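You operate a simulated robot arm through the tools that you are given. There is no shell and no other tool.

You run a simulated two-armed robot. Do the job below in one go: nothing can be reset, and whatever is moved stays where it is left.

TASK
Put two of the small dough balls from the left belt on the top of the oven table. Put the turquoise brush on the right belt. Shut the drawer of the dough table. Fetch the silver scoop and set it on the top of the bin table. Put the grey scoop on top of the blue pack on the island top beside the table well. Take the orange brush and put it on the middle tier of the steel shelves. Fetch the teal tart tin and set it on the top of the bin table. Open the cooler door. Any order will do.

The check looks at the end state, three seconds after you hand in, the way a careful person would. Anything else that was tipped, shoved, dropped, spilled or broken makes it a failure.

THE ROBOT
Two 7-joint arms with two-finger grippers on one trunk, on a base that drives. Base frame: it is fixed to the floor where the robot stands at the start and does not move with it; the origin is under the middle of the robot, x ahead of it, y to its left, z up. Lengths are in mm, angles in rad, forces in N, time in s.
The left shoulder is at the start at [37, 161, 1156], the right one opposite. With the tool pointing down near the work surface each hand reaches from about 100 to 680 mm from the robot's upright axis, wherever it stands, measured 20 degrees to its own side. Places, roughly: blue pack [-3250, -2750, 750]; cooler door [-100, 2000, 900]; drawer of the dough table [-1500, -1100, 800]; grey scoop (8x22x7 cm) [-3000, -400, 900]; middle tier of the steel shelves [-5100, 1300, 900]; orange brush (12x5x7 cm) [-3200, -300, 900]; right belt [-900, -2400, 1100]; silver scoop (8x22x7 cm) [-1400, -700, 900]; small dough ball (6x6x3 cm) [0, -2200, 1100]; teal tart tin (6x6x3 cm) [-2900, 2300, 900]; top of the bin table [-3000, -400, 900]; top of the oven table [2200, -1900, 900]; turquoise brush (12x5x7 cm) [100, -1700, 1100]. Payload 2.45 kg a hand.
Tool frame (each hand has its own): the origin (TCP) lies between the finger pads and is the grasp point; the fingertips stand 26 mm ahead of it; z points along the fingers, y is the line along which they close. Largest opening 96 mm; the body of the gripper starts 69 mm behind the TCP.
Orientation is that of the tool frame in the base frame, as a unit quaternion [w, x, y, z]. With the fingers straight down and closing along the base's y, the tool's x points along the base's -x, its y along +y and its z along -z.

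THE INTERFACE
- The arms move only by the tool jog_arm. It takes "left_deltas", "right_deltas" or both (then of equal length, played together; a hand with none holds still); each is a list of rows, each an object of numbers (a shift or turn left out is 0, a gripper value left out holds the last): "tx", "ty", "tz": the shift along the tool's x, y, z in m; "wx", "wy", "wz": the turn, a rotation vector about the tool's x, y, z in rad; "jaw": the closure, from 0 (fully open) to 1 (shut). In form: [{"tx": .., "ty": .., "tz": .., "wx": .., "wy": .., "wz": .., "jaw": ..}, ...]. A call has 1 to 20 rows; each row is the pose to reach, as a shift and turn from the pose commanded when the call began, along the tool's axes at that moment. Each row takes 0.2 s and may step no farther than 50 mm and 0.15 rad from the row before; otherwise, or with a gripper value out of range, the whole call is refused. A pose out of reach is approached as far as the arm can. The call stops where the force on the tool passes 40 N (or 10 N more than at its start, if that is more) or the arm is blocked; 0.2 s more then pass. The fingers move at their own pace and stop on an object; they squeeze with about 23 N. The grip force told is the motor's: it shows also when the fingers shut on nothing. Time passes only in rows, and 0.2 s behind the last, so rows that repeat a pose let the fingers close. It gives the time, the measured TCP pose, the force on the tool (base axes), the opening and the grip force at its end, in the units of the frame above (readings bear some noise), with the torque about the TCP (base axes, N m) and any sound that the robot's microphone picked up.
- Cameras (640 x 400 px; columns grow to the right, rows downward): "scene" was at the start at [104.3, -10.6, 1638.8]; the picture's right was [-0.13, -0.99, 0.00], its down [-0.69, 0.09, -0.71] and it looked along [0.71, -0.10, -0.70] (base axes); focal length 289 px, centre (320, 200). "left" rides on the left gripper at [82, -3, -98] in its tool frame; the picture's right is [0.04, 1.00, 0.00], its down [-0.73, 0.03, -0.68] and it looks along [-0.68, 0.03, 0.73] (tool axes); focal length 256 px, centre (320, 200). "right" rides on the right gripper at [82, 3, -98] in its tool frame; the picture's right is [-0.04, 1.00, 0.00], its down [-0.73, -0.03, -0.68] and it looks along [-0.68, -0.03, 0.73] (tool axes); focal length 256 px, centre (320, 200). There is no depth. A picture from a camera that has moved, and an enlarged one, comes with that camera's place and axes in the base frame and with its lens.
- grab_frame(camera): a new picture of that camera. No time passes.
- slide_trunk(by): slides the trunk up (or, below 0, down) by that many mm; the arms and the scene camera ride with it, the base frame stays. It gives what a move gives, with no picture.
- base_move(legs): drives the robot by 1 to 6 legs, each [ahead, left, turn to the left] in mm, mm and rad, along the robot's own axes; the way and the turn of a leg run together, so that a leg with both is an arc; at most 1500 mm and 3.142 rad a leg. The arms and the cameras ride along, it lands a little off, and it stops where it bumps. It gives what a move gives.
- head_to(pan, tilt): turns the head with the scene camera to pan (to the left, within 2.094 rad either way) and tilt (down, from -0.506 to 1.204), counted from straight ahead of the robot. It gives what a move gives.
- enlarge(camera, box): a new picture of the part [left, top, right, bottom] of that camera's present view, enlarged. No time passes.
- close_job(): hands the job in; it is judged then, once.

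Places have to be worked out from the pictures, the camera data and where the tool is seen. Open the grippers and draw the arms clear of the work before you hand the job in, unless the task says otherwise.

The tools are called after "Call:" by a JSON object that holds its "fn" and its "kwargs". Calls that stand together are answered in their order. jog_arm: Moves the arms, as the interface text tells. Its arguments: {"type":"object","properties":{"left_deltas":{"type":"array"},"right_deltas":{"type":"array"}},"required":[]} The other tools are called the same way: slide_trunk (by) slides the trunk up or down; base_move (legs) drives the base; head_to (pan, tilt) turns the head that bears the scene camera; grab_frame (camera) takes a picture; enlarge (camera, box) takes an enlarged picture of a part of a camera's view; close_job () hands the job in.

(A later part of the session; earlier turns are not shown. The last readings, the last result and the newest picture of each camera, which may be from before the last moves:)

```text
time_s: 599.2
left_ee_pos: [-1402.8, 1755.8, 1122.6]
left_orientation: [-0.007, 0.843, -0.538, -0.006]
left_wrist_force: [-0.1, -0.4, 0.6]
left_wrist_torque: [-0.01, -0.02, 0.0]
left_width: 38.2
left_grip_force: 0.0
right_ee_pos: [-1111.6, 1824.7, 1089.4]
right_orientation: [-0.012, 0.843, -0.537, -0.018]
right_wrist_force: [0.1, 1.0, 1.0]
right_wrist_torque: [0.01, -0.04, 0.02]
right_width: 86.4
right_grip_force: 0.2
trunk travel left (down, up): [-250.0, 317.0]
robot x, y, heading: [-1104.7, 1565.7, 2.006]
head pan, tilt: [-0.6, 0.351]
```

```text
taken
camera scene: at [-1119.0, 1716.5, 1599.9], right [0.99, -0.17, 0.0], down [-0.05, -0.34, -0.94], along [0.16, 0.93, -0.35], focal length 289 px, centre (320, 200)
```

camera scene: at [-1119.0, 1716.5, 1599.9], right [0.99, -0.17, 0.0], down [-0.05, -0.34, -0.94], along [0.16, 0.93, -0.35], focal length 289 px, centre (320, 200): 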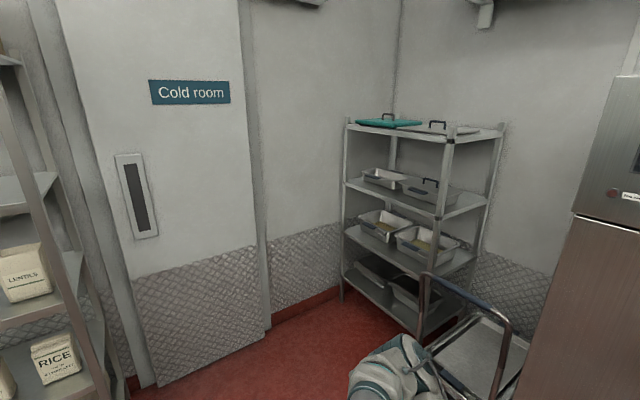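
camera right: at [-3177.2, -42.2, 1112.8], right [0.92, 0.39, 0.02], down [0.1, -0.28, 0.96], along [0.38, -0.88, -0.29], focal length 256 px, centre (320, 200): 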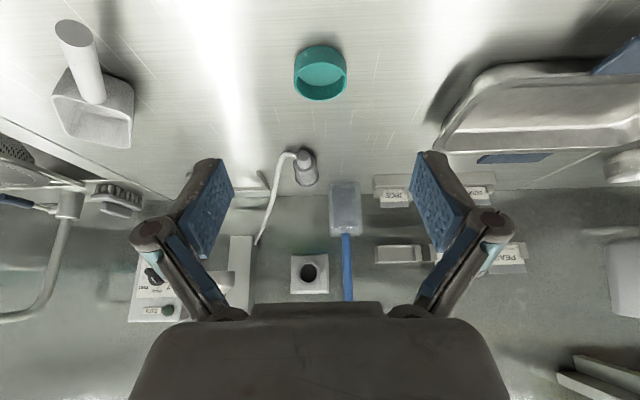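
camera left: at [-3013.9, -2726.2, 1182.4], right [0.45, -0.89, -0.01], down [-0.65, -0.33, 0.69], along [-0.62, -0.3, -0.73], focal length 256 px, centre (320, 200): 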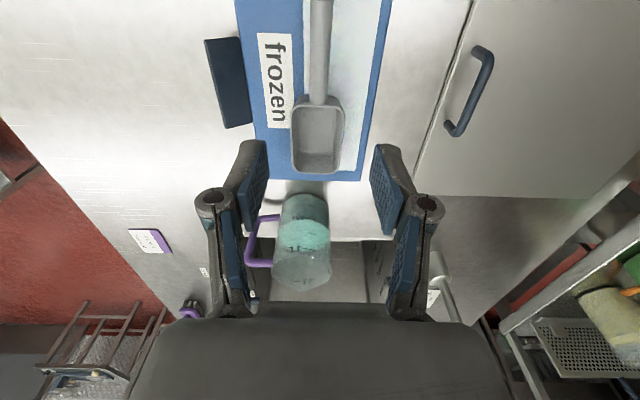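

I'm back near the cooler. I'll back up 220 mm to line up with the handle side of the door, then turn right in steps to face it.

Call:
{"fn": "base_move", "kwargs": {"legs": [[-220, 0, 0], [0, 0, -0.52], [0, 0, -0.52], [0, 0, -0.53]]}}

Call:
{"fn": "head_to", "kwargs": {"pan": 0, "tilt": 0.4}}

Call:
{"fn": "grab_frame", "kwargs": {"camera": "scene"}}

```text
time_s: 605.3
left_ee_pos: [-823.5, 1663.6, 1122.5]
left_orientation: [0.01, -0.216, 0.976, -0.002]
left_wrist_force: [-1.1, -0.6, 0.0]
left_wrist_torque: [0.0, -0.02, 0.01]
left_width: 38.5
left_grip_force: 0.0
right_ee_pos: [-753.6, 1371.6, 1089.8]
right_orientation: [0.021, -0.218, 0.976, 0.005]
right_wrist_force: [-0.4, -0.4, 0.7]
right_wrist_torque: [-0.01, -0.01, -0.02]
right_width: 86.5
right_grip_force: 0.1
trunk travel left (down, up): [-250.0, 317.0]
robot x, y, heading: [-1013.1, 1368.1, 0.441]
head pan, tilt: [-0.6, 0.351]
```

```text
time_s: 606.3
left_ee_pos: [-825.9, 1662.9, 1123.5]
left_orientation: [0.011, -0.216, 0.976, -0.001]
left_wrist_force: [-0.2, -0.4, 0.0]
left_wrist_torque: [-0.02, 0.02, -0.02]
left_width: 38.1
left_grip_force: 0.2
right_ee_pos: [-756.4, 1372.0, 1090.3]
right_orientation: [0.022, -0.22, 0.975, 0.006]
right_wrist_force: [-0.3, 0.9, -0.3]
right_wrist_torque: [0.0, -0.02, -0.02]
right_width: 86.2
right_grip_force: 0.0
trunk travel left (down, up): [-250.0, 317.0]
robot x, y, heading: [-1013.3, 1362.7, 0.433]
head pan, tilt: [0.0, 0.4]
```

```text
taken
camera scene: at [-870.7, 1434.3, 1595.2], right [0.42, -0.91, 0.0], down [-0.36, -0.17, -0.92], along [0.83, 0.39, -0.39], focal length 289 px, centre (320, 200)
```

scene: 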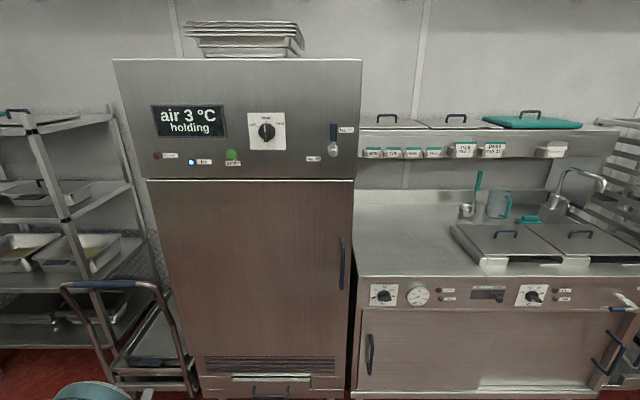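

Two-view triangulation puts the handle bar at about (-86,1719), z≈885–1095: 990 mm ahead and 72 mm right; hinge on the left ~620 mm from it. I'll move 380 mm closer and turn the right hand to point forward-left.

Call:
{"fn": "base_move", "kwargs": {"legs": [[190, 0, 0], [190, 0, 0]]}}

Call:
{"fn": "jog_arm", "kwargs": {"right_deltas": [{"tx": -0.01, "wz": -0.14, "jaw": 0.1}, {"tx": -0.02, "wz": -0.28}, {"tx": -0.03, "wz": -0.42}, {"tx": -0.04, "wz": -0.55}, {"tx": -0.04, "wz": -0.55}]}}

Call:
{"fn": "head_to", "kwargs": {"pan": -0.1, "tilt": 0.6}}

Call:
{"fn": "grab_frame", "kwargs": {"camera": "scene"}}

```text
time_s: 609.0
left_ee_pos: [-481.4, 1824.2, 1123.8]
left_orientation: [0.011, -0.216, 0.976, -0.001]
left_wrist_force: [0.4, 0.1, -0.2]
left_wrist_torque: [-0.02, 0.02, 0.03]
left_width: 38.5
left_grip_force: 0.1
right_ee_pos: [-411.3, 1533.1, 1090.5]
right_orientation: [0.023, -0.219, 0.975, 0.006]
right_wrist_force: [0.3, 0.0, 0.0]
right_wrist_torque: [0.03, -0.01, -0.06]
right_width: 86.3
right_grip_force: 0.0
trunk travel left (down, up): [-250.0, 317.0]
robot x, y, heading: [-670.5, 1527.2, 0.441]
head pan, tilt: [0.0, 0.4]
```

```text
time_s: 610.2
left_ee_pos: [-484.0, 1824.5, 1123.5]
left_orientation: [0.011, -0.218, 0.976, -0.001]
left_wrist_force: [-0.1, 0.8, -0.3]
left_wrist_torque: [0.02, 0.02, -0.01]
left_width: 38.7
left_grip_force: 0.1
right_ee_pos: [-376.4, 1549.1, 1093.7]
right_orientation: [0.023, -0.476, 0.879, -0.001]
right_wrist_force: [-0.1, 0.2, -0.1]
right_wrist_torque: [0.03, -0.01, 0.01]
right_width: 86.3
right_grip_force: 0.1
trunk travel left (down, up): [-250.0, 317.0]
robot x, y, heading: [-668.3, 1529.2, 0.431]
head pan, tilt: [0.0, 0.4]
```

```text
time_s: 610.9
left_ee_pos: [-482.8, 1824.1, 1124.6]
left_orientation: [0.012, -0.216, 0.976, -0.002]
left_wrist_force: [0.1, 0.6, -0.5]
left_wrist_torque: [-0.01, -0.01, -0.02]
left_width: 38.3
left_grip_force: 0.0
right_ee_pos: [-376.3, 1548.5, 1093.6]
right_orientation: [0.024, -0.477, 0.879, -0.001]
right_wrist_force: [-0.2, -0.8, -0.4]
right_wrist_torque: [-0.02, -0.03, 0.0]
right_width: 86.3
right_grip_force: 0.1
trunk travel left (down, up): [-250.0, 317.0]
robot x, y, heading: [-670.3, 1526.3, 0.437]
head pan, tilt: [-0.099, 0.6]
```

```text
taken
camera scene: at [-526.5, 1585.8, 1577.1], right [0.33, -0.94, 0.0], down [-0.54, -0.19, -0.82], along [0.78, 0.27, -0.57], focal length 289 px, centre (320, 200)
```

scene: 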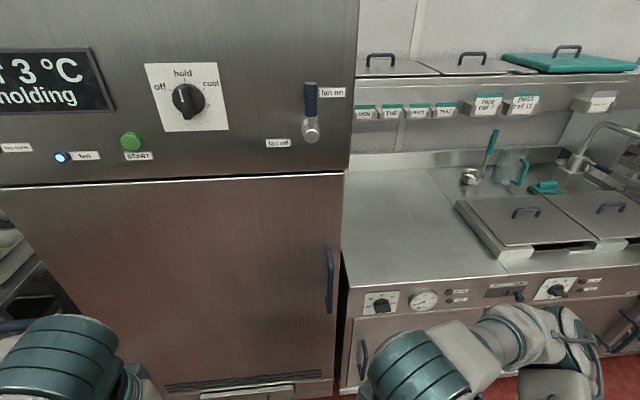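

The bar is ~609 mm ahead, 73 mm right, z≈1010. I'll bring the right hand to a pre-grasp pose 120 mm short of it, pitched to horizontal and pointing forward-left, with a ~44 mm opening.

Call:
{"fn": "jog_arm", "kwargs": {"right_deltas": [{"tx": -0.0164, "ty": -0.0136, "tz": 0.0, "wy": -0.136, "jaw": 0.3}, {"tx": -0.0328, "ty": -0.0273, "tz": 0.005, "wy": -0.273}, {"tx": -0.0491, "ty": -0.0409, "tz": 0.013, "wy": -0.409}, {"tx": -0.0655, "ty": -0.0546, "tz": 0.022, "wy": -0.545, "jaw": 0.54}, {"tx": -0.0819, "ty": -0.0682, "tz": 0.031, "wy": -0.682}, {"tx": -0.0983, "ty": -0.0819, "tz": 0.04, "wy": -0.818}, {"tx": -0.1147, "ty": -0.0955, "tz": 0.049, "wy": -0.955}, {"tx": -0.131, "ty": -0.1092, "tz": 0.058, "wy": -1.091}, {"tx": -0.1474, "ty": -0.1228, "tz": 0.067, "wy": -1.227}, {"tx": -0.1638, "ty": -0.1365, "tz": 0.076, "wy": -1.364}, {"tx": -0.1802, "ty": -0.1501, "tz": 0.084, "wy": -1.5}, {"tx": -0.1802, "ty": -0.1501, "tz": 0.084, "wy": -1.5}]}}

Call:
{"fn": "grab_frame", "kwargs": {"camera": "right"}}

Call:
{"fn": "grab_frame", "kwargs": {"camera": "scene"}}

```text
time_s: 613.5
left_ee_pos: [-484.3, 1821.7, 1125.2]
left_orientation: [0.012, -0.216, 0.976, -0.001]
left_wrist_force: [-0.3, -0.2, 0.1]
left_wrist_torque: [-0.01, 0.01, 0.04]
left_width: 38.4
left_grip_force: 0.1
right_ee_pos: [-149.6, 1616.7, 1021.1]
right_orientation: [0.619, -0.347, 0.626, 0.323]
right_wrist_force: [-0.3, 0.2, 0.0]
right_wrist_torque: [-0.01, 0.01, -0.01]
right_width: 44.4
right_grip_force: 0.1
right hand out of reach, approached as far as the arm can: row 6, 7, 8, 9
trunk travel left (down, up): [-250.0, 317.0]
robot x, y, heading: [-671.0, 1524.7, 0.441]
head pan, tilt: [-0.099, 0.6]
```

```text
taken
camera right: at [-205.5, 1534.9, 942.5], right [-0.84, 0.55, 0.01], down [-0.35, -0.56, 0.75], along [0.42, 0.62, 0.66], focal length 256 px, centre (320, 200)
```

right: 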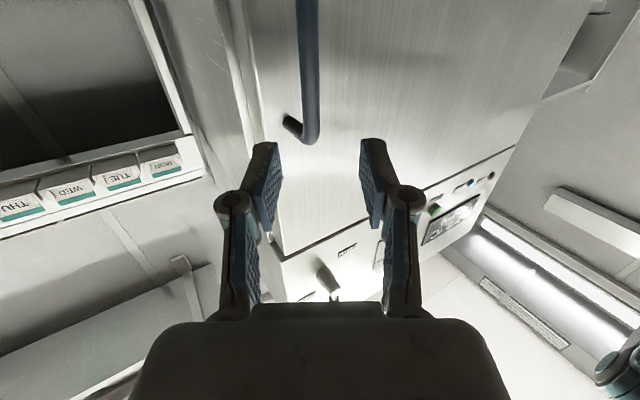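

```text
taken
camera scene: at [-526.7, 1584.1, 1577.2], right [0.33, -0.94, 0.0], down [-0.54, -0.19, -0.82], along [0.78, 0.27, -0.57], focal length 289 px, centre (320, 200)
```

scene: 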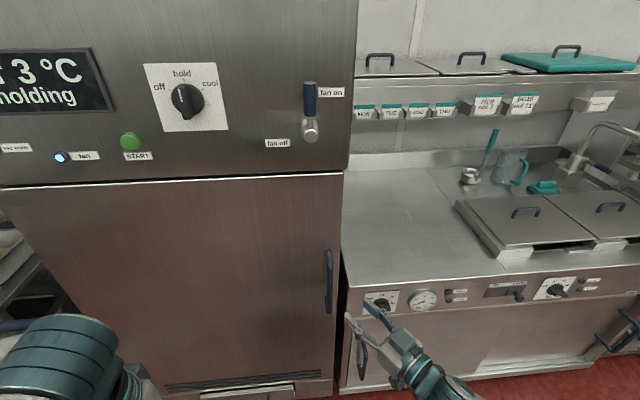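

The hand is horizontal at z≈1021, pointing at the handle: the bar is ~137 mm ahead and ~9 mm off to one side. I'll correct laterally, lower 30 mm and approach 80 mm.

Call:
{"fn": "jog_arm", "kwargs": {"right_deltas": [{"tx": 0.01, "ty": -0.003, "tz": 0.02, "jaw": 0.54}, {"tx": 0.02, "ty": -0.006, "tz": 0.04}, {"tx": 0.03, "ty": -0.009, "tz": 0.06}, {"tx": 0.03, "ty": -0.009, "tz": 0.08}]}}

Call:
{"fn": "grab_frame", "kwargs": {"camera": "right"}}

Call:
{"fn": "enlarge", "kwargs": {"camera": "scene", "box": [270, 220, 450, 380]}}

```text
time_s: 614.5
left_ee_pos: [-483.3, 1823.4, 1124.6]
left_orientation: [0.012, -0.216, 0.976, -0.001]
left_wrist_force: [0.2, -0.6, 0.0]
left_wrist_torque: [-0.02, 0.0, -0.01]
left_width: 38.4
left_grip_force: 0.1
right_ee_pos: [-97.9, 1679.3, 988.0]
right_orientation: [0.617, -0.349, 0.627, 0.324]
right_wrist_force: [-0.3, -0.3, 0.4]
right_wrist_torque: [-0.03, -0.02, 0.0]
right_width: 44.1
right_grip_force: 0.1
trunk travel left (down, up): [-250.0, 317.0]
robot x, y, heading: [-667.0, 1526.1, 0.438]
head pan, tilt: [-0.099, 0.6]
```

```text
taken
camera right: at [-153.6, 1596.3, 910.0], right [-0.84, 0.55, 0.02], down [-0.35, -0.56, 0.75], along [0.42, 0.62, 0.66], focal length 256 px, centre (320, 200)
```

right: 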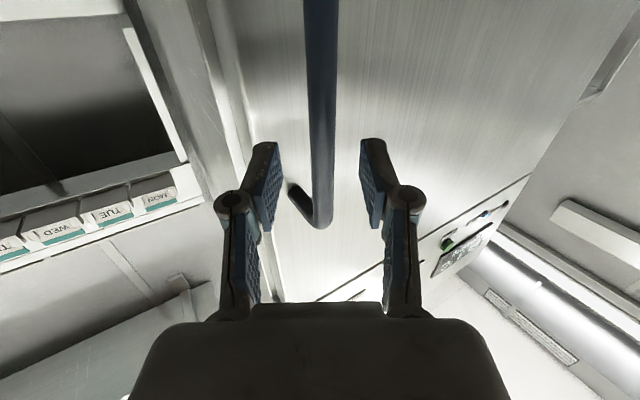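

```text
2.50 times, centred on (360, 300) of scene
camera zoom: at [-525.5, 1586.0, 1576.9], right [0.33, -0.94, 0.0], down [-0.54, -0.19, -0.82], along [0.78, 0.27, -0.57], focal length 723 px, centre (220, -50)
```

zoom: 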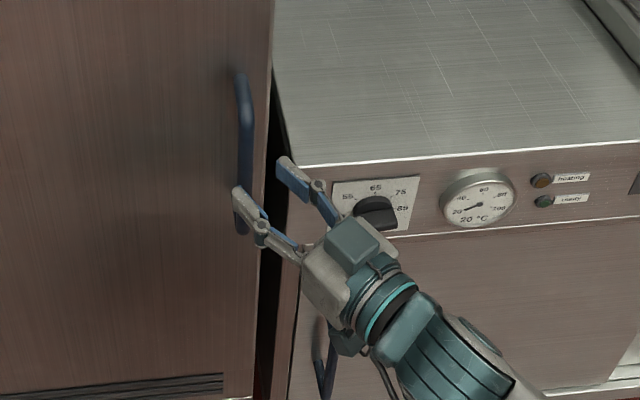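

The bar is centred between the open fingers. Advancing 25 mm, then a further 18 mm with a check.

Call:
{"fn": "jog_arm", "kwargs": {"right_deltas": [{"tz": 0.013, "jaw": 0.54}, {"tz": 0.025}]}}

Call:
{"fn": "jog_arm", "kwargs": {"right_deltas": [{"tz": 0.009, "jaw": 0.54}, {"tz": 0.018}]}}

Call:
{"fn": "grab_frame", "kwargs": {"camera": "right"}}

Call:
{"fn": "enlarge", "kwargs": {"camera": "scene", "box": [270, 220, 450, 380]}}

```text
time_s: 615.1
left_ee_pos: [-483.8, 1823.6, 1125.1]
left_orientation: [0.012, -0.216, 0.976, -0.001]
left_wrist_force: [0.0, -0.6, 0.4]
left_wrist_torque: [0.0, 0.02, -0.01]
left_width: 38.4
left_grip_force: 0.0
right_ee_pos: [-83.7, 1701.4, 988.1]
right_orientation: [0.617, -0.349, 0.627, 0.324]
right_wrist_force: [1.0, 0.2, 0.3]
right_wrist_torque: [0.05, 0.0, -0.03]
right_width: 44.4
right_grip_force: 0.0
trunk travel left (down, up): [-250.0, 317.0]
robot x, y, heading: [-669.8, 1530.1, 0.435]
head pan, tilt: [-0.099, 0.6]
```

```text
time_s: 615.7
left_ee_pos: [-482.1, 1824.1, 1124.5]
left_orientation: [0.012, -0.216, 0.976, 0.0]
left_wrist_force: [0.1, 0.8, 0.0]
left_wrist_torque: [0.01, 0.03, 0.01]
left_width: 38.4
left_grip_force: 0.1
right_ee_pos: [-73.2, 1714.3, 987.5]
right_orientation: [0.617, -0.349, 0.627, 0.323]
right_wrist_force: [0.1, -1.0, 0.0]
right_wrist_torque: [-0.01, -0.03, -0.01]
right_width: 43.8
right_grip_force: 0.1
trunk travel left (down, up): [-250.0, 317.0]
robot x, y, heading: [-669.0, 1524.6, 0.44]
head pan, tilt: [-0.099, 0.6]
```

```text
taken
camera right: at [-130.0, 1632.4, 908.8], right [-0.84, 0.55, 0.02], down [-0.35, -0.56, 0.75], along [0.42, 0.62, 0.66], focal length 256 px, centre (320, 200)
```

right: 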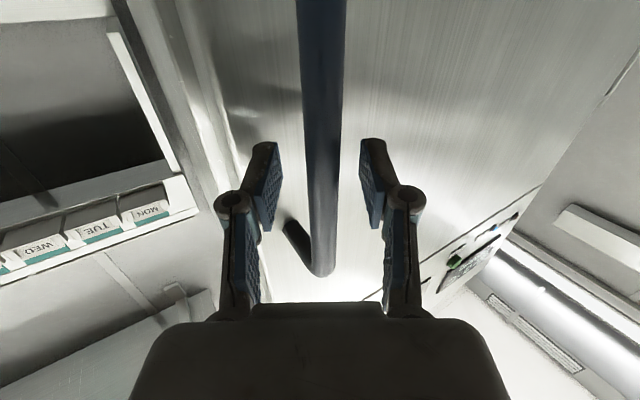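

```text
2.50 times, centred on (360, 300) of scene
camera zoom: at [-525.8, 1585.7, 1577.0], right [0.33, -0.94, 0.0], down [-0.54, -0.19, -0.82], along [0.78, 0.27, -0.57], focal length 723 px, centre (220, -50)
```

zoom: 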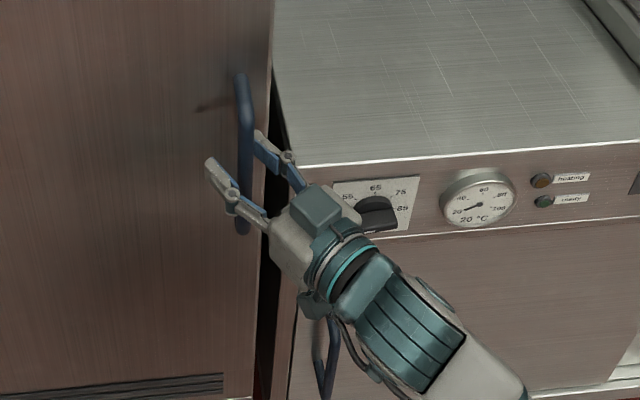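

The bar is right between the pads. Closing on it.

Call:
{"fn": "jog_arm", "kwargs": {"right_deltas": [{"jaw": 0.7}, {"jaw": 0.85}, {"jaw": 1}, {"jaw": 1}]}}

Call:
{"fn": "grab_frame", "kwargs": {"camera": "right"}}

```text
time_s: 616.7
left_ee_pos: [-484.4, 1823.3, 1125.1]
left_orientation: [0.012, -0.216, 0.976, -0.001]
left_wrist_force: [0.0, 0.4, -0.2]
left_wrist_torque: [0.0, 0.01, -0.03]
left_width: 38.5
left_grip_force: 0.0
right_ee_pos: [-75.3, 1716.1, 987.8]
right_orientation: [0.617, -0.348, 0.627, 0.324]
right_wrist_force: [-3.7, 2.3, -0.5]
right_wrist_torque: [0.72, 0.84, 0.04]
right_width: 14.8
right_grip_force: 40.7
trunk travel left (down, up): [-250.0, 317.0]
robot x, y, heading: [-666.5, 1523.1, 0.436]
head pan, tilt: [-0.099, 0.6]
```

```text
taken
camera right: at [-130.8, 1633.0, 908.9], right [-0.84, 0.55, 0.02], down [-0.35, -0.56, 0.75], along [0.42, 0.62, 0.66], focal length 256 px, centre (320, 200)
```

right: 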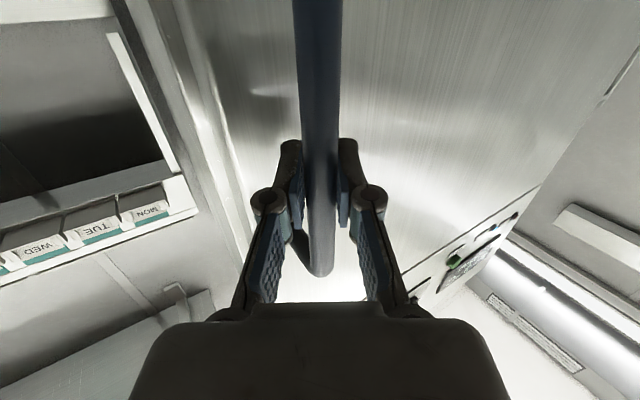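

The bar is gripped (14.8 mm). I'll pull gently along the door's arc for the first 5° and watch the force.

Call:
{"fn": "jog_arm", "kwargs": {"right_deltas": [{"ty": 0.0086, "tz": -0.0105, "jaw": 1}, {"ty": 0.0172, "tz": -0.0211}, {"ty": 0.0258, "tz": -0.0317}, {"ty": 0.0345, "tz": -0.0422}]}}

Call:
{"fn": "grab_frame", "kwargs": {"camera": "scene"}}

Call:
{"fn": "grab_frame", "kwargs": {"camera": "right"}}

```text
time_s: 617.7
left_ee_pos: [-485.0, 1824.3, 1125.2]
left_orientation: [0.012, -0.216, 0.976, -0.002]
left_wrist_force: [-0.6, -0.2, 1.0]
left_wrist_torque: [-0.01, -0.01, 0.01]
left_width: 38.4
left_grip_force: 0.1
right_ee_pos: [-127.2, 1700.3, 986.8]
right_orientation: [0.616, -0.35, 0.627, 0.323]
right_wrist_force: [-2.5, 7.9, -4.4]
right_wrist_torque: [1.01, 0.49, -0.04]
right_width: 14.9
right_grip_force: 40.6
trunk travel left (down, up): [-250.0, 317.0]
robot x, y, heading: [-667.7, 1527.8, 0.44]
head pan, tilt: [-0.099, 0.6]
```

```text
taken
camera scene: at [-527.3, 1588.7, 1576.9], right [0.33, -0.94, 0.0], down [-0.54, -0.19, -0.82], along [0.78, 0.27, -0.57], focal length 289 px, centre (320, 200)
```

scene: 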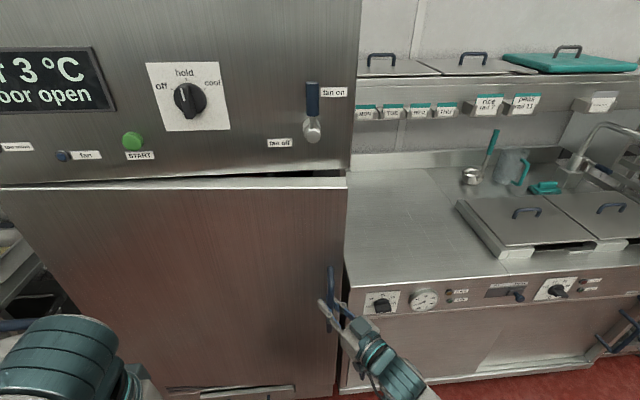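

```text
taken
camera right: at [-183.3, 1617.2, 909.1], right [-0.84, 0.55, 0.01], down [-0.35, -0.56, 0.75], along [0.42, 0.63, 0.66], focal length 256 px, centre (320, 200)
```

right: 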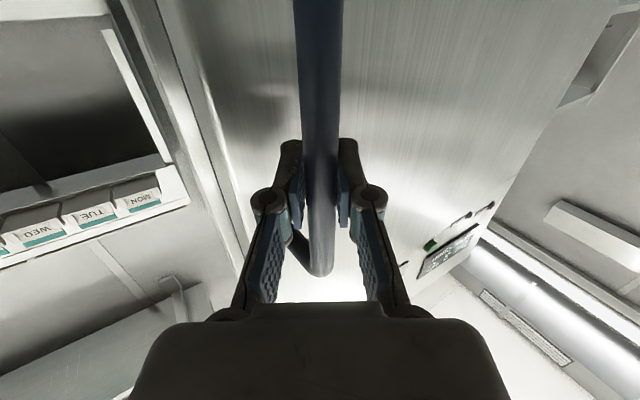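

The door is swinging open (display says "door open"). I'll continue the arc by moving the whole base back-left in small legs while holding the handle.

Call:
{"fn": "base_move", "kwargs": {"legs": [[-53, 12, 0], [-52, 17, 0]]}}

Call:
{"fn": "grab_frame", "kwargs": {"camera": "right"}}

Call:
{"fn": "grab_frame", "kwargs": {"camera": "scene"}}

```text
time_s: 619.1
left_ee_pos: [-566.1, 1801.8, 1127.2]
left_orientation: [0.014, -0.217, 0.976, 0.0]
left_wrist_force: [-1.3, 0.7, 0.3]
left_wrist_torque: [0.01, -0.05, 0.03]
left_width: 38.4
left_grip_force: 0.1
right_ee_pos: [-212.5, 1685.5, 993.2]
right_orientation: [0.617, -0.351, 0.62, 0.334]
right_wrist_force: [-3.9, 18.0, -25.2]
right_wrist_torque: [1.09, 0.46, -0.09]
right_width: 15.1
right_grip_force: 41.2
trunk travel left (down, up): [-250.0, 317.0]
robot x, y, heading: [-746.4, 1517.2, 0.441]
head pan, tilt: [-0.099, 0.6]
stopped in leg 2: the force on the tool passed its limit at 40 N (the readings are from after the stop); the commanded pose is now the measured one
```

```text
taken
camera right: at [-266.2, 1601.1, 913.7], right [-0.85, 0.53, 0.02], down [-0.34, -0.57, 0.74], along [0.41, 0.62, 0.67], focal length 256 px, centre (320, 200)
```

right: 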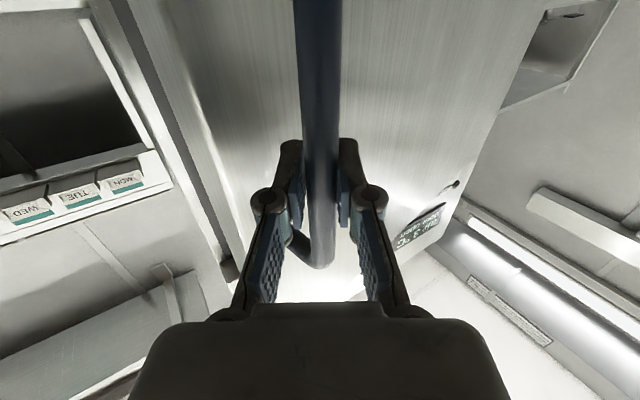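

```text
taken
camera scene: at [-601.4, 1576.5, 1576.5], right [0.33, -0.94, 0.0], down [-0.54, -0.19, -0.82], along [0.78, 0.27, -0.57], focal length 289 px, centre (320, 200)
```

scene: 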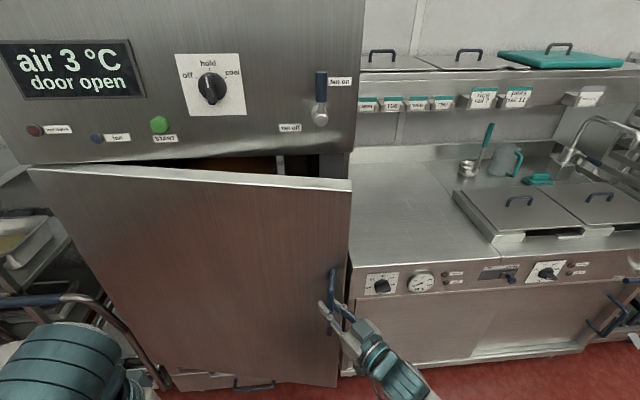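

About 13° open; the stop was just vertical strain from the robot leaning. I'll loosen the grip to a hook (bar stays between the fingers) and continue the arc with the arm.

Call:
{"fn": "jog_arm", "kwargs": {"right_deltas": [{"jaw": 0.73}, {"jaw": 0.73}, {"ty": 0.0168, "tz": -0.0131}, {"ty": 0.0343, "tz": -0.0258}, {"ty": 0.0523, "tz": -0.038}, {"ty": 0.0706, "tz": -0.0495}, {"ty": 0.0894, "tz": -0.0604}, {"ty": 0.1085, "tz": -0.0706}, {"ty": 0.128, "tz": -0.0802}, {"ty": 0.1477, "tz": -0.089}]}}

Call:
{"fn": "grab_frame", "kwargs": {"camera": "right"}}

Call:
{"fn": "grab_frame", "kwargs": {"camera": "scene"}}

```text
time_s: 621.3
left_ee_pos: [-564.5, 1800.3, 1127.0]
left_orientation: [0.013, -0.216, 0.976, 0.002]
left_wrist_force: [0.1, -0.8, -0.3]
left_wrist_torque: [-0.01, 0.01, -0.01]
left_width: 38.3
left_grip_force: 0.0
right_ee_pos: [-295.0, 1653.7, 1002.4]
right_orientation: [0.621, -0.351, 0.615, 0.336]
right_wrist_force: [0.4, 0.1, 0.1]
right_wrist_torque: [0.0, 0.02, 0.03]
right_width: 26.0
right_grip_force: 0.0
right hand out of reach, approached as far as the arm can: row 5, 6, 7, 8, 9, 10
trunk travel left (down, up): [-250.0, 317.0]
robot x, y, heading: [-745.6, 1511.4, 0.44]
head pan, tilt: [-0.099, 0.6]
```

```text
taken
camera right: at [-349.0, 1570.9, 922.7], right [-0.85, 0.53, 0.02], down [-0.35, -0.58, 0.74], along [0.4, 0.62, 0.68], focal length 256 px, centre (320, 200)
```

right: 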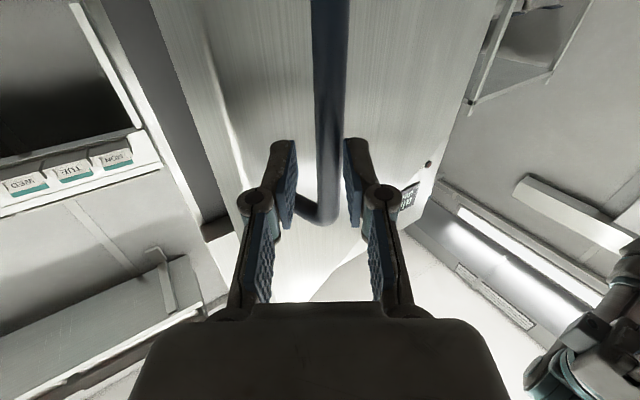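

```text
taken
camera scene: at [-603.0, 1569.2, 1577.1], right [0.33, -0.94, 0.0], down [-0.53, -0.19, -0.82], along [0.78, 0.27, -0.57], focal length 289 px, centre (320, 200)
```

scene: 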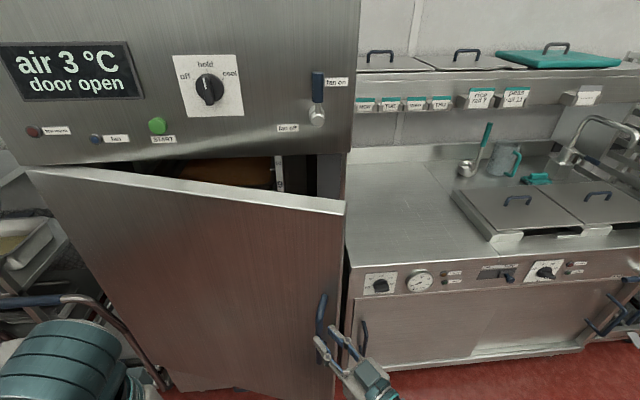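

The door is ~23° open and the arm is at its limit in this posture. I'll continue with small diagonal base legs while hooked.

Call:
{"fn": "base_move", "kwargs": {"legs": [[-46, 26, 0], [-44, 30, 0]]}}

Call:
{"fn": "grab_frame", "kwargs": {"camera": "right"}}

Call:
{"fn": "grab_frame", "kwargs": {"camera": "scene"}}

```text
time_s: 622.8
left_ee_pos: [-669.6, 1813.9, 1127.3]
left_orientation: [0.014, -0.217, 0.976, 0.001]
left_wrist_force: [-0.9, -0.4, -0.6]
left_wrist_torque: [0.03, -0.02, -0.02]
left_width: 38.6
left_grip_force: 0.1
right_ee_pos: [-402.0, 1668.6, 1003.8]
right_orientation: [0.622, -0.351, 0.615, 0.334]
right_wrist_force: [-1.2, -0.1, 0.6]
right_wrist_torque: [-0.02, 0.0, -0.02]
right_width: 25.7
right_grip_force: 0.0
trunk travel left (down, up): [-250.0, 317.0]
robot x, y, heading: [-849.9, 1522.1, 0.437]
head pan, tilt: [-0.099, 0.6]
```

```text
taken
camera right: at [-454.4, 1585.0, 923.5], right [-0.85, 0.53, 0.02], down [-0.35, -0.58, 0.74], along [0.4, 0.62, 0.68], focal length 256 px, centre (320, 200)
```

right: 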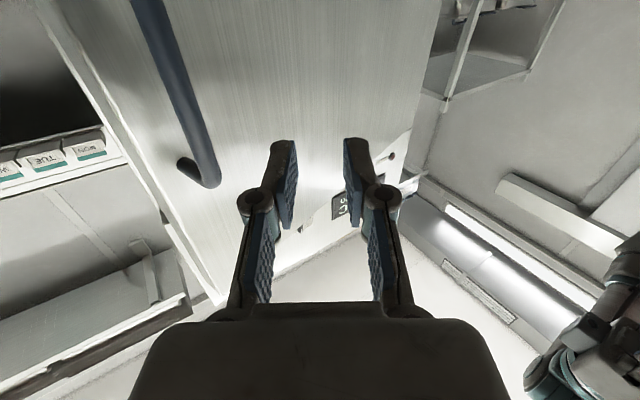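

```text
taken
camera scene: at [-712.4, 1594.6, 1577.0], right [0.33, -0.94, 0.01], down [-0.53, -0.2, -0.82], along [0.78, 0.27, -0.57], focal length 289 px, centre (320, 200)
```

scene: 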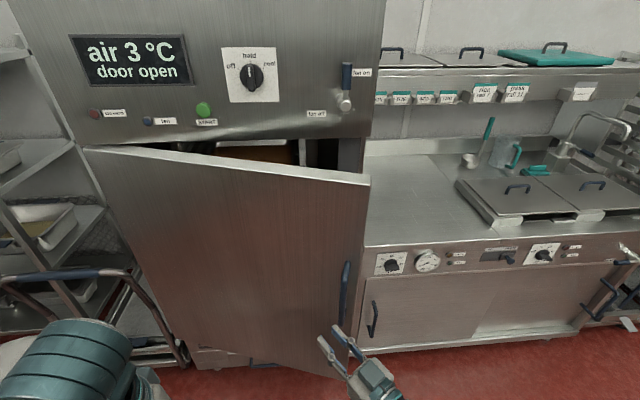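

The hook slipped off the bar, but the door stays ~21° open. I'll now reach around its free edge: close the fingers, move right, forward past the edge, then in behind it.

Call:
{"fn": "jog_arm", "kwargs": {"right_deltas": [{"ty": -0.0291, "tz": -0.0187, "jaw": 1}, {"ty": -0.0583, "tz": -0.0374}, {"ty": -0.0874, "tz": -0.056}, {"ty": -0.1166, "tz": -0.0747}, {"ty": -0.1457, "tz": -0.0934}, {"ty": -0.1646, "tz": -0.064}, {"ty": -0.1835, "tz": -0.0346}, {"ty": -0.2024, "tz": -0.0052}, {"ty": -0.2213, "tz": 0.0242}, {"ty": -0.2402, "tz": 0.0536}, {"ty": -0.2402, "tz": 0.0536}]}}

Call:
{"fn": "grab_frame", "kwargs": {"camera": "scene"}}

Call:
{"fn": "grab_frame", "kwargs": {"camera": "right"}}

```text
time_s: 625.2
left_ee_pos: [-673.7, 1814.8, 1128.3]
left_orientation: [0.015, -0.217, 0.976, 0.002]
left_wrist_force: [0.3, 0.0, -1.2]
left_wrist_torque: [-0.03, -0.05, -0.01]
left_width: 38.2
left_grip_force: 0.1
right_ee_pos: [-171.4, 1586.4, 1011.7]
right_orientation: [0.623, -0.35, 0.614, 0.336]
right_wrist_force: [0.1, 0.9, 0.0]
right_wrist_torque: [-0.01, 0.02, -0.03]
right_width: 0.1
right_grip_force: 23.3
right hand out of reach, approached as far as the arm can: row 1, 2, 3
trunk travel left (down, up): [-250.0, 317.0]
robot x, y, heading: [-851.9, 1526.0, 0.437]
head pan, tilt: [-0.099, 0.6]
```

```text
taken
camera scene: at [-713.1, 1595.4, 1577.2], right [0.33, -0.94, 0.01], down [-0.53, -0.2, -0.82], along [0.78, 0.27, -0.57], focal length 289 px, centre (320, 200)
```

scene: 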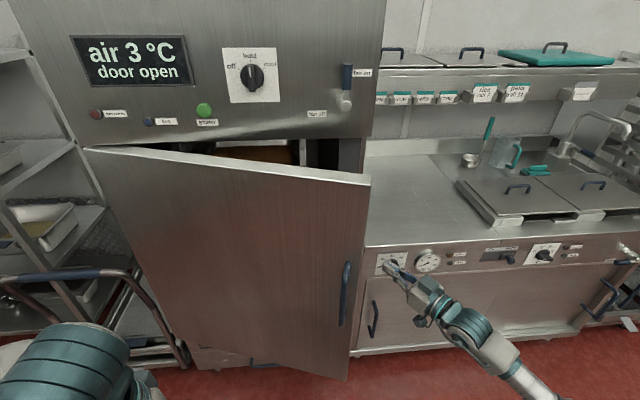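

```text
taken
camera right: at [-225.0, 1503.7, 931.1], right [-0.85, 0.53, 0.02], down [-0.35, -0.58, 0.73], along [0.4, 0.62, 0.68], focal length 256 px, centre (320, 200)
```

right: 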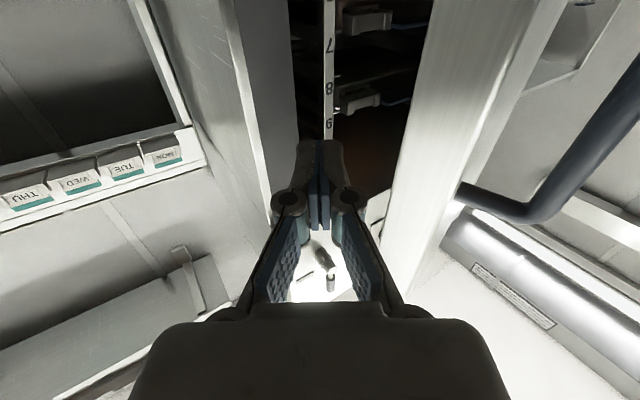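

I can see into the cooler past the door's free edge. I'll slide the closed fingers 75 mm further so they're behind the edge, then move left toward it.

Call:
{"fn": "jog_arm", "kwargs": {"right_deltas": [{"tz": 0.04, "jaw": 1}, {"tz": 0.075}, {"ty": 0.02, "tz": 0.075}, {"ty": 0.04, "tz": 0.075}]}}

Call:
{"fn": "grab_frame", "kwargs": {"camera": "right"}}

Call:
{"fn": "grab_frame", "kwargs": {"camera": "scene"}}

```text
time_s: 626.2
left_ee_pos: [-668.8, 1805.9, 1129.8]
left_orientation: [0.015, -0.217, 0.976, 0.004]
left_wrist_force: [0.7, 0.8, -1.1]
left_wrist_torque: [-0.01, 0.01, 0.0]
left_width: 38.5
left_grip_force: 0.1
right_ee_pos: [-162.8, 1664.5, 1009.3]
right_orientation: [0.622, -0.348, 0.614, 0.338]
right_wrist_force: [0.6, 0.0, -0.4]
right_wrist_torque: [0.0, -0.03, 0.01]
right_width: 0.1
right_grip_force: 23.0
trunk travel left (down, up): [-250.0, 317.0]
robot x, y, heading: [-846.6, 1524.9, 0.435]
head pan, tilt: [-0.099, 0.6]
```

```text
taken
camera right: at [-216.5, 1582.5, 928.9], right [-0.85, 0.53, 0.02], down [-0.35, -0.59, 0.73], along [0.4, 0.61, 0.68], focal length 256 px, centre (320, 200)
```

right: 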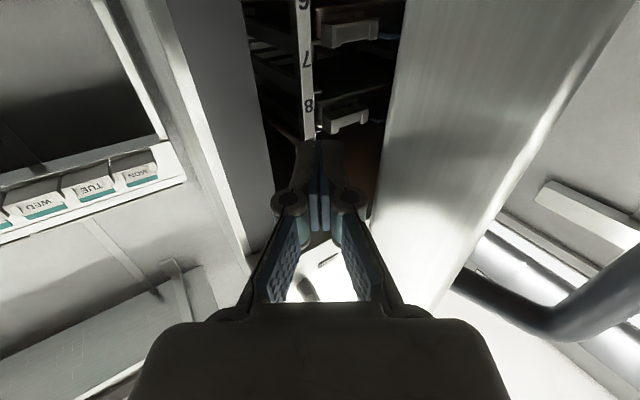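

```text
taken
camera scene: at [-708.3, 1588.6, 1577.0], right [0.33, -0.94, 0.0], down [-0.53, -0.19, -0.82], along [0.78, 0.27, -0.57], focal length 289 px, centre (320, 200)
```

scene: 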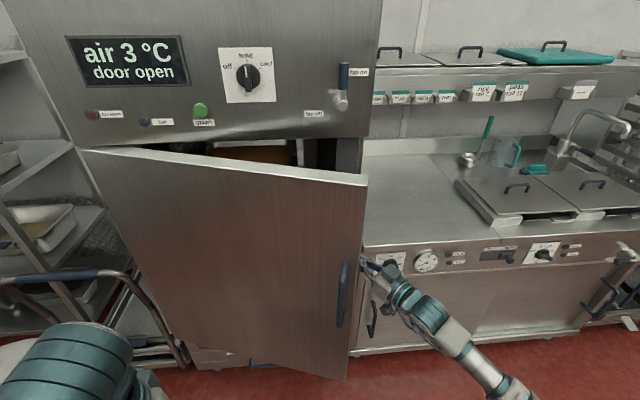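

The fingertips are just behind the door's inner edge. I'll press left onto it and pull along the arc in small steps.

Call:
{"fn": "jog_arm", "kwargs": {"right_deltas": [{"ty": 0.01, "jaw": 1}, {"ty": 0.02}, {"ty": 0.033, "tz": -0.012}, {"ty": 0.0477, "tz": -0.0238}, {"ty": 0.066, "tz": -0.0366}, {"ty": 0.0844, "tz": -0.0494}, {"ty": 0.1036, "tz": -0.0609}, {"ty": 0.1227, "tz": -0.0724}]}}

Call:
{"fn": "grab_frame", "kwargs": {"camera": "right"}}

Call:
{"fn": "grab_frame", "kwargs": {"camera": "scene"}}

```text
time_s: 628.0
left_ee_pos: [-668.8, 1804.4, 1129.7]
left_orientation: [0.015, -0.218, 0.976, 0.006]
left_wrist_force: [0.3, -0.6, 0.1]
left_wrist_torque: [-0.02, -0.02, -0.01]
left_width: 38.2
left_grip_force: 0.1
right_ee_pos: [-306.8, 1665.9, 1006.3]
right_orientation: [0.624, -0.347, 0.614, 0.337]
right_wrist_force: [-0.1, 0.0, 0.3]
right_wrist_torque: [0.01, -0.03, -0.04]
right_width: 0.0
right_grip_force: 23.0
trunk travel left (down, up): [-250.0, 317.0]
robot x, y, heading: [-848.7, 1523.4, 0.442]
head pan, tilt: [-0.099, 0.6]
```

```text
taken
camera right: at [-358.8, 1584.5, 925.6], right [-0.85, 0.53, 0.02], down [-0.35, -0.59, 0.73], along [0.4, 0.61, 0.68], focal length 256 px, centre (320, 200)
```

right: 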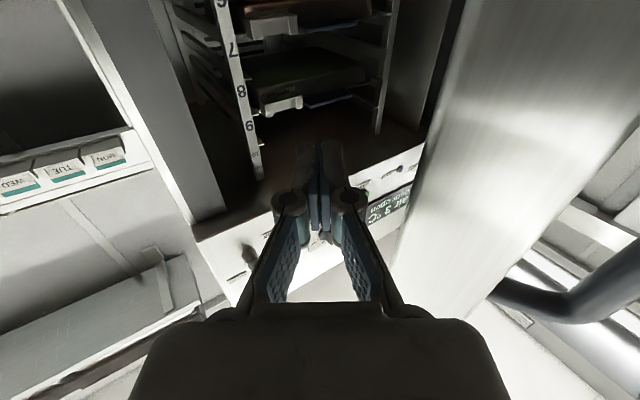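

```text
taken
camera scene: at [-707.7, 1583.7, 1577.1], right [0.33, -0.94, 0.0], down [-0.53, -0.19, -0.82], along [0.78, 0.27, -0.57], focal length 289 px, centre (320, 200)
```

scene: 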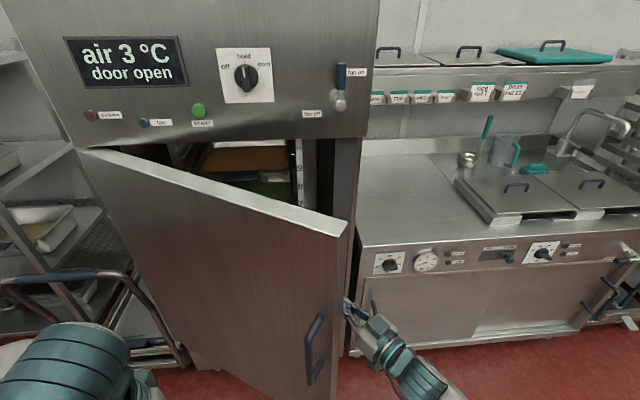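

The door has swung to ~33° with the fingers behind its edge. I'll continue with small back-left base legs along the arc.

Call:
{"fn": "base_move", "kwargs": {"legs": [[-57, 35, 0], [-54, 40, 0]]}}

Call:
{"fn": "grab_frame", "kwargs": {"camera": "scene"}}

Call:
{"fn": "grab_frame", "kwargs": {"camera": "right"}}

```text
time_s: 629.6
left_ee_pos: [-800.1, 1819.0, 1130.1]
left_orientation: [0.014, -0.215, 0.976, 0.008]
left_wrist_force: [-0.3, 0.2, -0.1]
left_wrist_torque: [0.03, -0.05, -0.04]
left_width: 38.3
left_grip_force: 0.1
right_ee_pos: [-436.2, 1679.9, 1006.9]
right_orientation: [0.623, -0.347, 0.614, 0.34]
right_wrist_force: [0.5, 0.8, 0.7]
right_wrist_torque: [-0.04, 0.02, 0.0]
right_width: 0.0
right_grip_force: 23.0
trunk travel left (down, up): [-250.0, 317.0]
robot x, y, heading: [-978.9, 1546.7, 0.444]
head pan, tilt: [-0.099, 0.6]
```

```text
taken
camera scene: at [-843.7, 1611.4, 1577.1], right [0.33, -0.94, 0.01], down [-0.53, -0.2, -0.82], along [0.78, 0.27, -0.57], focal length 289 px, centre (320, 200)
```

scene: 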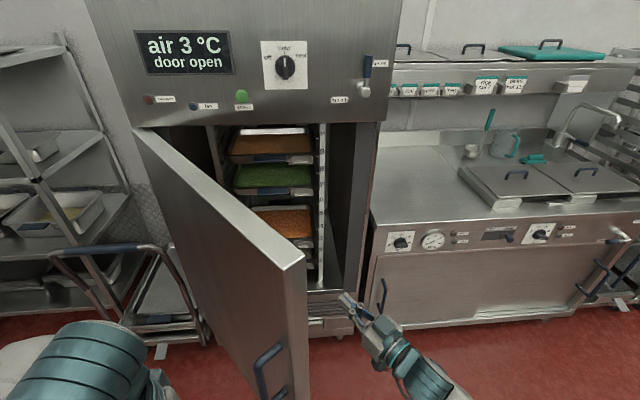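

```text
taken
camera right: at [-489.5, 1598.8, 925.3], right [-0.85, 0.53, 0.02], down [-0.35, -0.59, 0.73], along [0.4, 0.61, 0.68], focal length 256 px, centre (320, 200)
```

right: 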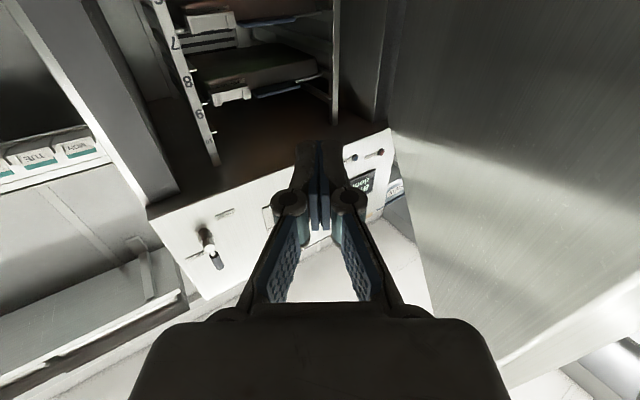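

The door has swung to ~53° on its own momentum; the interior is visible. I'll back up 100 mm, re-extend the right hand inside, and then rotate the base left so the hand pushes the door further open.

Call:
{"fn": "base_move", "kwargs": {"legs": [[-100, 0, 0]]}}

Call:
{"fn": "jog_arm", "kwargs": {"right_deltas": [{"ty": -0.0136, "tz": 0.021, "jaw": 1}, {"ty": -0.0272, "tz": 0.042}, {"ty": -0.0409, "tz": 0.063}, {"ty": -0.0545, "tz": 0.084}]}}

Call:
{"fn": "grab_frame", "kwargs": {"camera": "scene"}}

```text
time_s: 630.7
left_ee_pos: [-880.9, 1747.1, 1133.1]
left_orientation: [0.013, -0.214, 0.977, 0.02]
left_wrist_force: [-1.1, -0.9, 0.7]
left_wrist_torque: [0.06, -0.03, 0.01]
left_width: 38.7
left_grip_force: 0.0
right_ee_pos: [-519.6, 1613.1, 1006.5]
right_orientation: [0.625, -0.338, 0.613, 0.345]
right_wrist_force: [0.4, -0.9, -0.2]
right_wrist_torque: [0.04, -0.03, 0.07]
right_width: 0.0
right_grip_force: 23.2
trunk travel left (down, up): [-250.0, 317.0]
robot x, y, heading: [-1068.7, 1496.6, 0.442]
head pan, tilt: [-0.099, 0.6]
```

```text
time_s: 631.7
left_ee_pos: [-898.5, 1777.1, 1132.9]
left_orientation: [0.017, -0.215, 0.976, 0.007]
left_wrist_force: [-0.5, 0.3, 0.0]
left_wrist_torque: [-0.03, -0.04, -0.01]
left_width: 38.6
left_grip_force: 0.0
right_ee_pos: [-441.9, 1681.2, 1011.3]
right_orientation: [0.625, -0.349, 0.612, 0.336]
right_wrist_force: [-0.1, 0.5, 0.2]
right_wrist_torque: [0.0, -0.02, -0.06]
right_width: 0.0
right_grip_force: 23.0
trunk travel left (down, up): [-250.0, 317.0]
robot x, y, heading: [-1072.0, 1496.6, 0.438]
head pan, tilt: [-0.099, 0.6]
```

```text
taken
camera scene: at [-926.1, 1557.3, 1576.8], right [0.33, -0.94, 0.0], down [-0.54, -0.19, -0.82], along [0.78, 0.27, -0.57], focal length 289 px, centre (320, 200)
```

scene: 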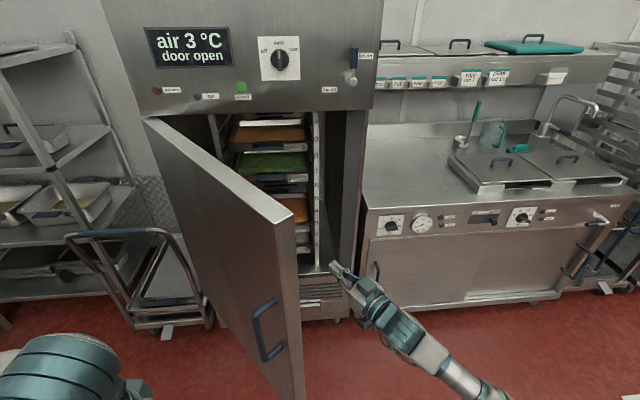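

Now rotating the base left in small steps so the hand sweeps the door further open.

Call:
{"fn": "base_move", "kwargs": {"legs": [[0, 0, 0.15], [0, 0, 0.12]]}}

Call:
{"fn": "grab_frame", "kwargs": {"camera": "scene"}}

Call:
{"fn": "base_move", "kwargs": {"legs": [[0, 0, 0.1], [0, 0, 0.08]]}}

Call:
{"fn": "grab_frame", "kwargs": {"camera": "scene"}}

```text
time_s: 633.3
left_ee_pos: [-969.0, 1801.1, 1134.2]
left_orientation: [0.016, -0.344, 0.939, 0.015]
left_wrist_force: [-0.2, -0.1, 0.2]
left_wrist_torque: [0.01, 0.02, 0.03]
left_width: 38.5
left_grip_force: 0.1
right_ee_pos: [-504.2, 1830.0, 1011.4]
right_orientation: [0.573, -0.424, 0.56, 0.421]
right_wrist_force: [-0.3, 0.6, -0.4]
right_wrist_torque: [0.03, -0.01, 0.01]
right_width: 0.0
right_grip_force: 22.8
trunk travel left (down, up): [-250.0, 317.0]
robot x, y, heading: [-1071.1, 1495.2, 0.713]
head pan, tilt: [-0.099, 0.6]
```

```text
taken
camera scene: at [-939.8, 1583.0, 1576.8], right [0.57, -0.82, -0.01], down [-0.47, -0.32, -0.82], along [0.67, 0.47, -0.57], focal length 289 px, centre (320, 200)
```

scene: 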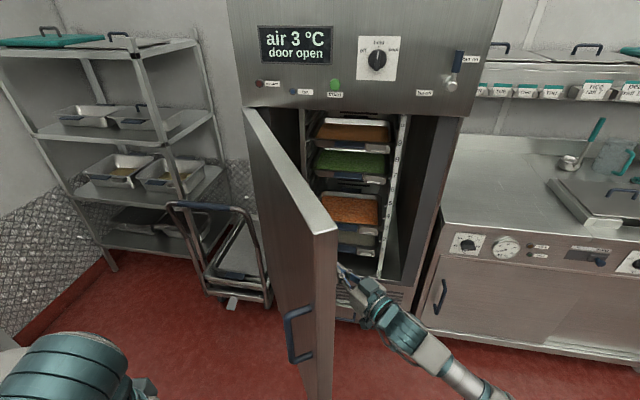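

```text
time_s: 634.7
left_ee_pos: [-1032.6, 1814.1, 1132.9]
left_orientation: [0.016, -0.427, 0.904, 0.015]
left_wrist_force: [-0.1, -0.6, 0.0]
left_wrist_torque: [0.01, 0.01, -0.03]
left_width: 38.5
left_grip_force: 0.1
right_ee_pos: [-579.0, 1928.9, 1013.8]
right_orientation: [0.535, -0.474, 0.518, 0.469]
right_wrist_force: [1.2, -0.2, 0.3]
right_wrist_torque: [-0.02, -0.01, 0.0]
right_width: 0.0
right_grip_force: 23.0
trunk travel left (down, up): [-250.0, 317.0]
robot x, y, heading: [-1066.6, 1497.2, 0.893]
head pan, tilt: [-0.099, 0.6]
```

```text
taken
camera scene: at [-966.2, 1611.8, 1577.0], right [0.71, -0.7, 0.0], down [-0.4, -0.41, -0.82], along [0.58, 0.59, -0.57], focal length 289 px, centre (320, 200)
```

scene: 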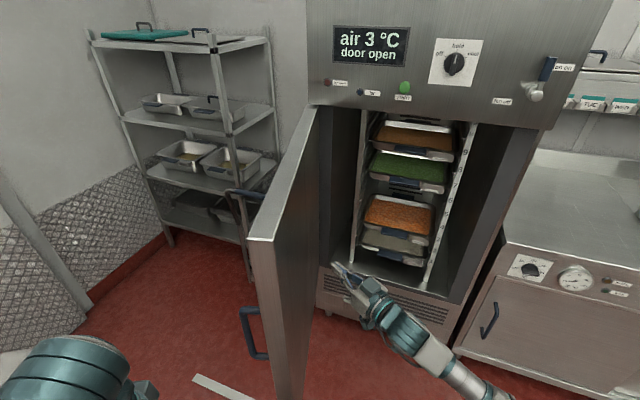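

The door is now about 78° open. Checking that it has come to rest and isn't drifting toward the trolley.

Call:
{"fn": "head_to", "kwargs": {"pan": -0.1, "tilt": 0.6}}

Call:
{"fn": "grab_frame", "kwargs": {"camera": "scene"}}

Call:
{"fn": "head_to", "kwargs": {"pan": 0.1, "tilt": 0.7}}

Call:
{"fn": "grab_frame", "kwargs": {"camera": "scene"}}

```text
time_s: 635.3
left_ee_pos: [-1038.0, 1815.5, 1133.5]
left_orientation: [0.018, -0.428, 0.903, 0.013]
left_wrist_force: [0.0, 0.0, 1.0]
left_wrist_torque: [0.01, 0.01, -0.02]
left_width: 38.3
left_grip_force: 0.1
right_ee_pos: [-585.7, 1929.4, 1017.3]
right_orientation: [0.537, -0.475, 0.517, 0.468]
right_wrist_force: [-0.2, 0.2, -0.1]
right_wrist_torque: [0.02, 0.01, 0.03]
right_width: 0.0
right_grip_force: 23.0
trunk travel left (down, up): [-250.0, 317.0]
robot x, y, heading: [-1064.9, 1498.7, 0.89]
head pan, tilt: [-0.099, 0.6]
```

```text
taken
camera scene: at [-971.5, 1616.2, 1577.0], right [0.71, -0.7, 0.0], down [-0.4, -0.41, -0.82], along [0.58, 0.58, -0.57], focal length 289 px, centre (320, 200)
```

scene: 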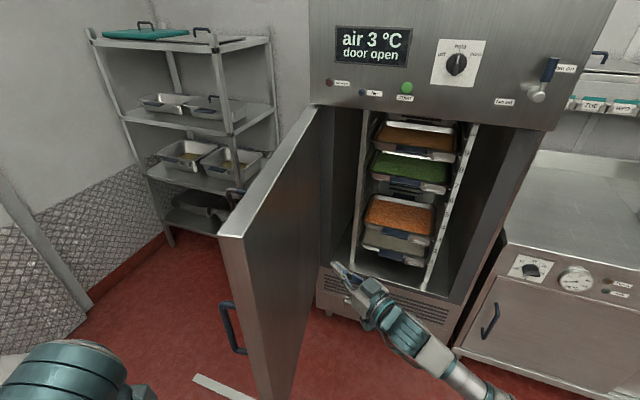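

```text
time_s: 636.1
left_ee_pos: [-1035.6, 1811.6, 1135.1]
left_orientation: [0.018, -0.428, 0.903, 0.015]
left_wrist_force: [0.2, 0.1, 0.6]
left_wrist_torque: [-0.01, 0.0, -0.01]
left_width: 38.5
left_grip_force: 0.0
right_ee_pos: [-582.3, 1925.5, 1016.9]
right_orientation: [0.537, -0.474, 0.517, 0.469]
right_wrist_force: [-0.4, 0.3, 0.0]
right_wrist_torque: [0.02, 0.06, 0.03]
right_width: 0.0
right_grip_force: 23.3
trunk travel left (down, up): [-250.0, 317.0]
robot x, y, heading: [-1068.5, 1495.9, 0.89]
head pan, tilt: [0.099, 0.7]
```

```text
taken
camera scene: at [-981.1, 1619.3, 1568.4], right [0.84, -0.55, 0.0], down [-0.36, -0.54, -0.76], along [0.42, 0.64, -0.65], focal length 289 px, centre (320, 200)
```

scene: 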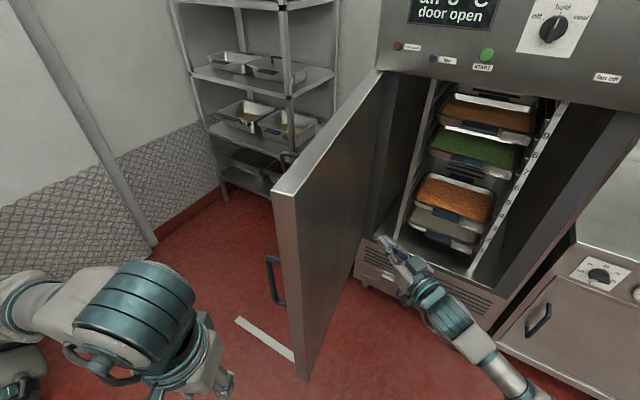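

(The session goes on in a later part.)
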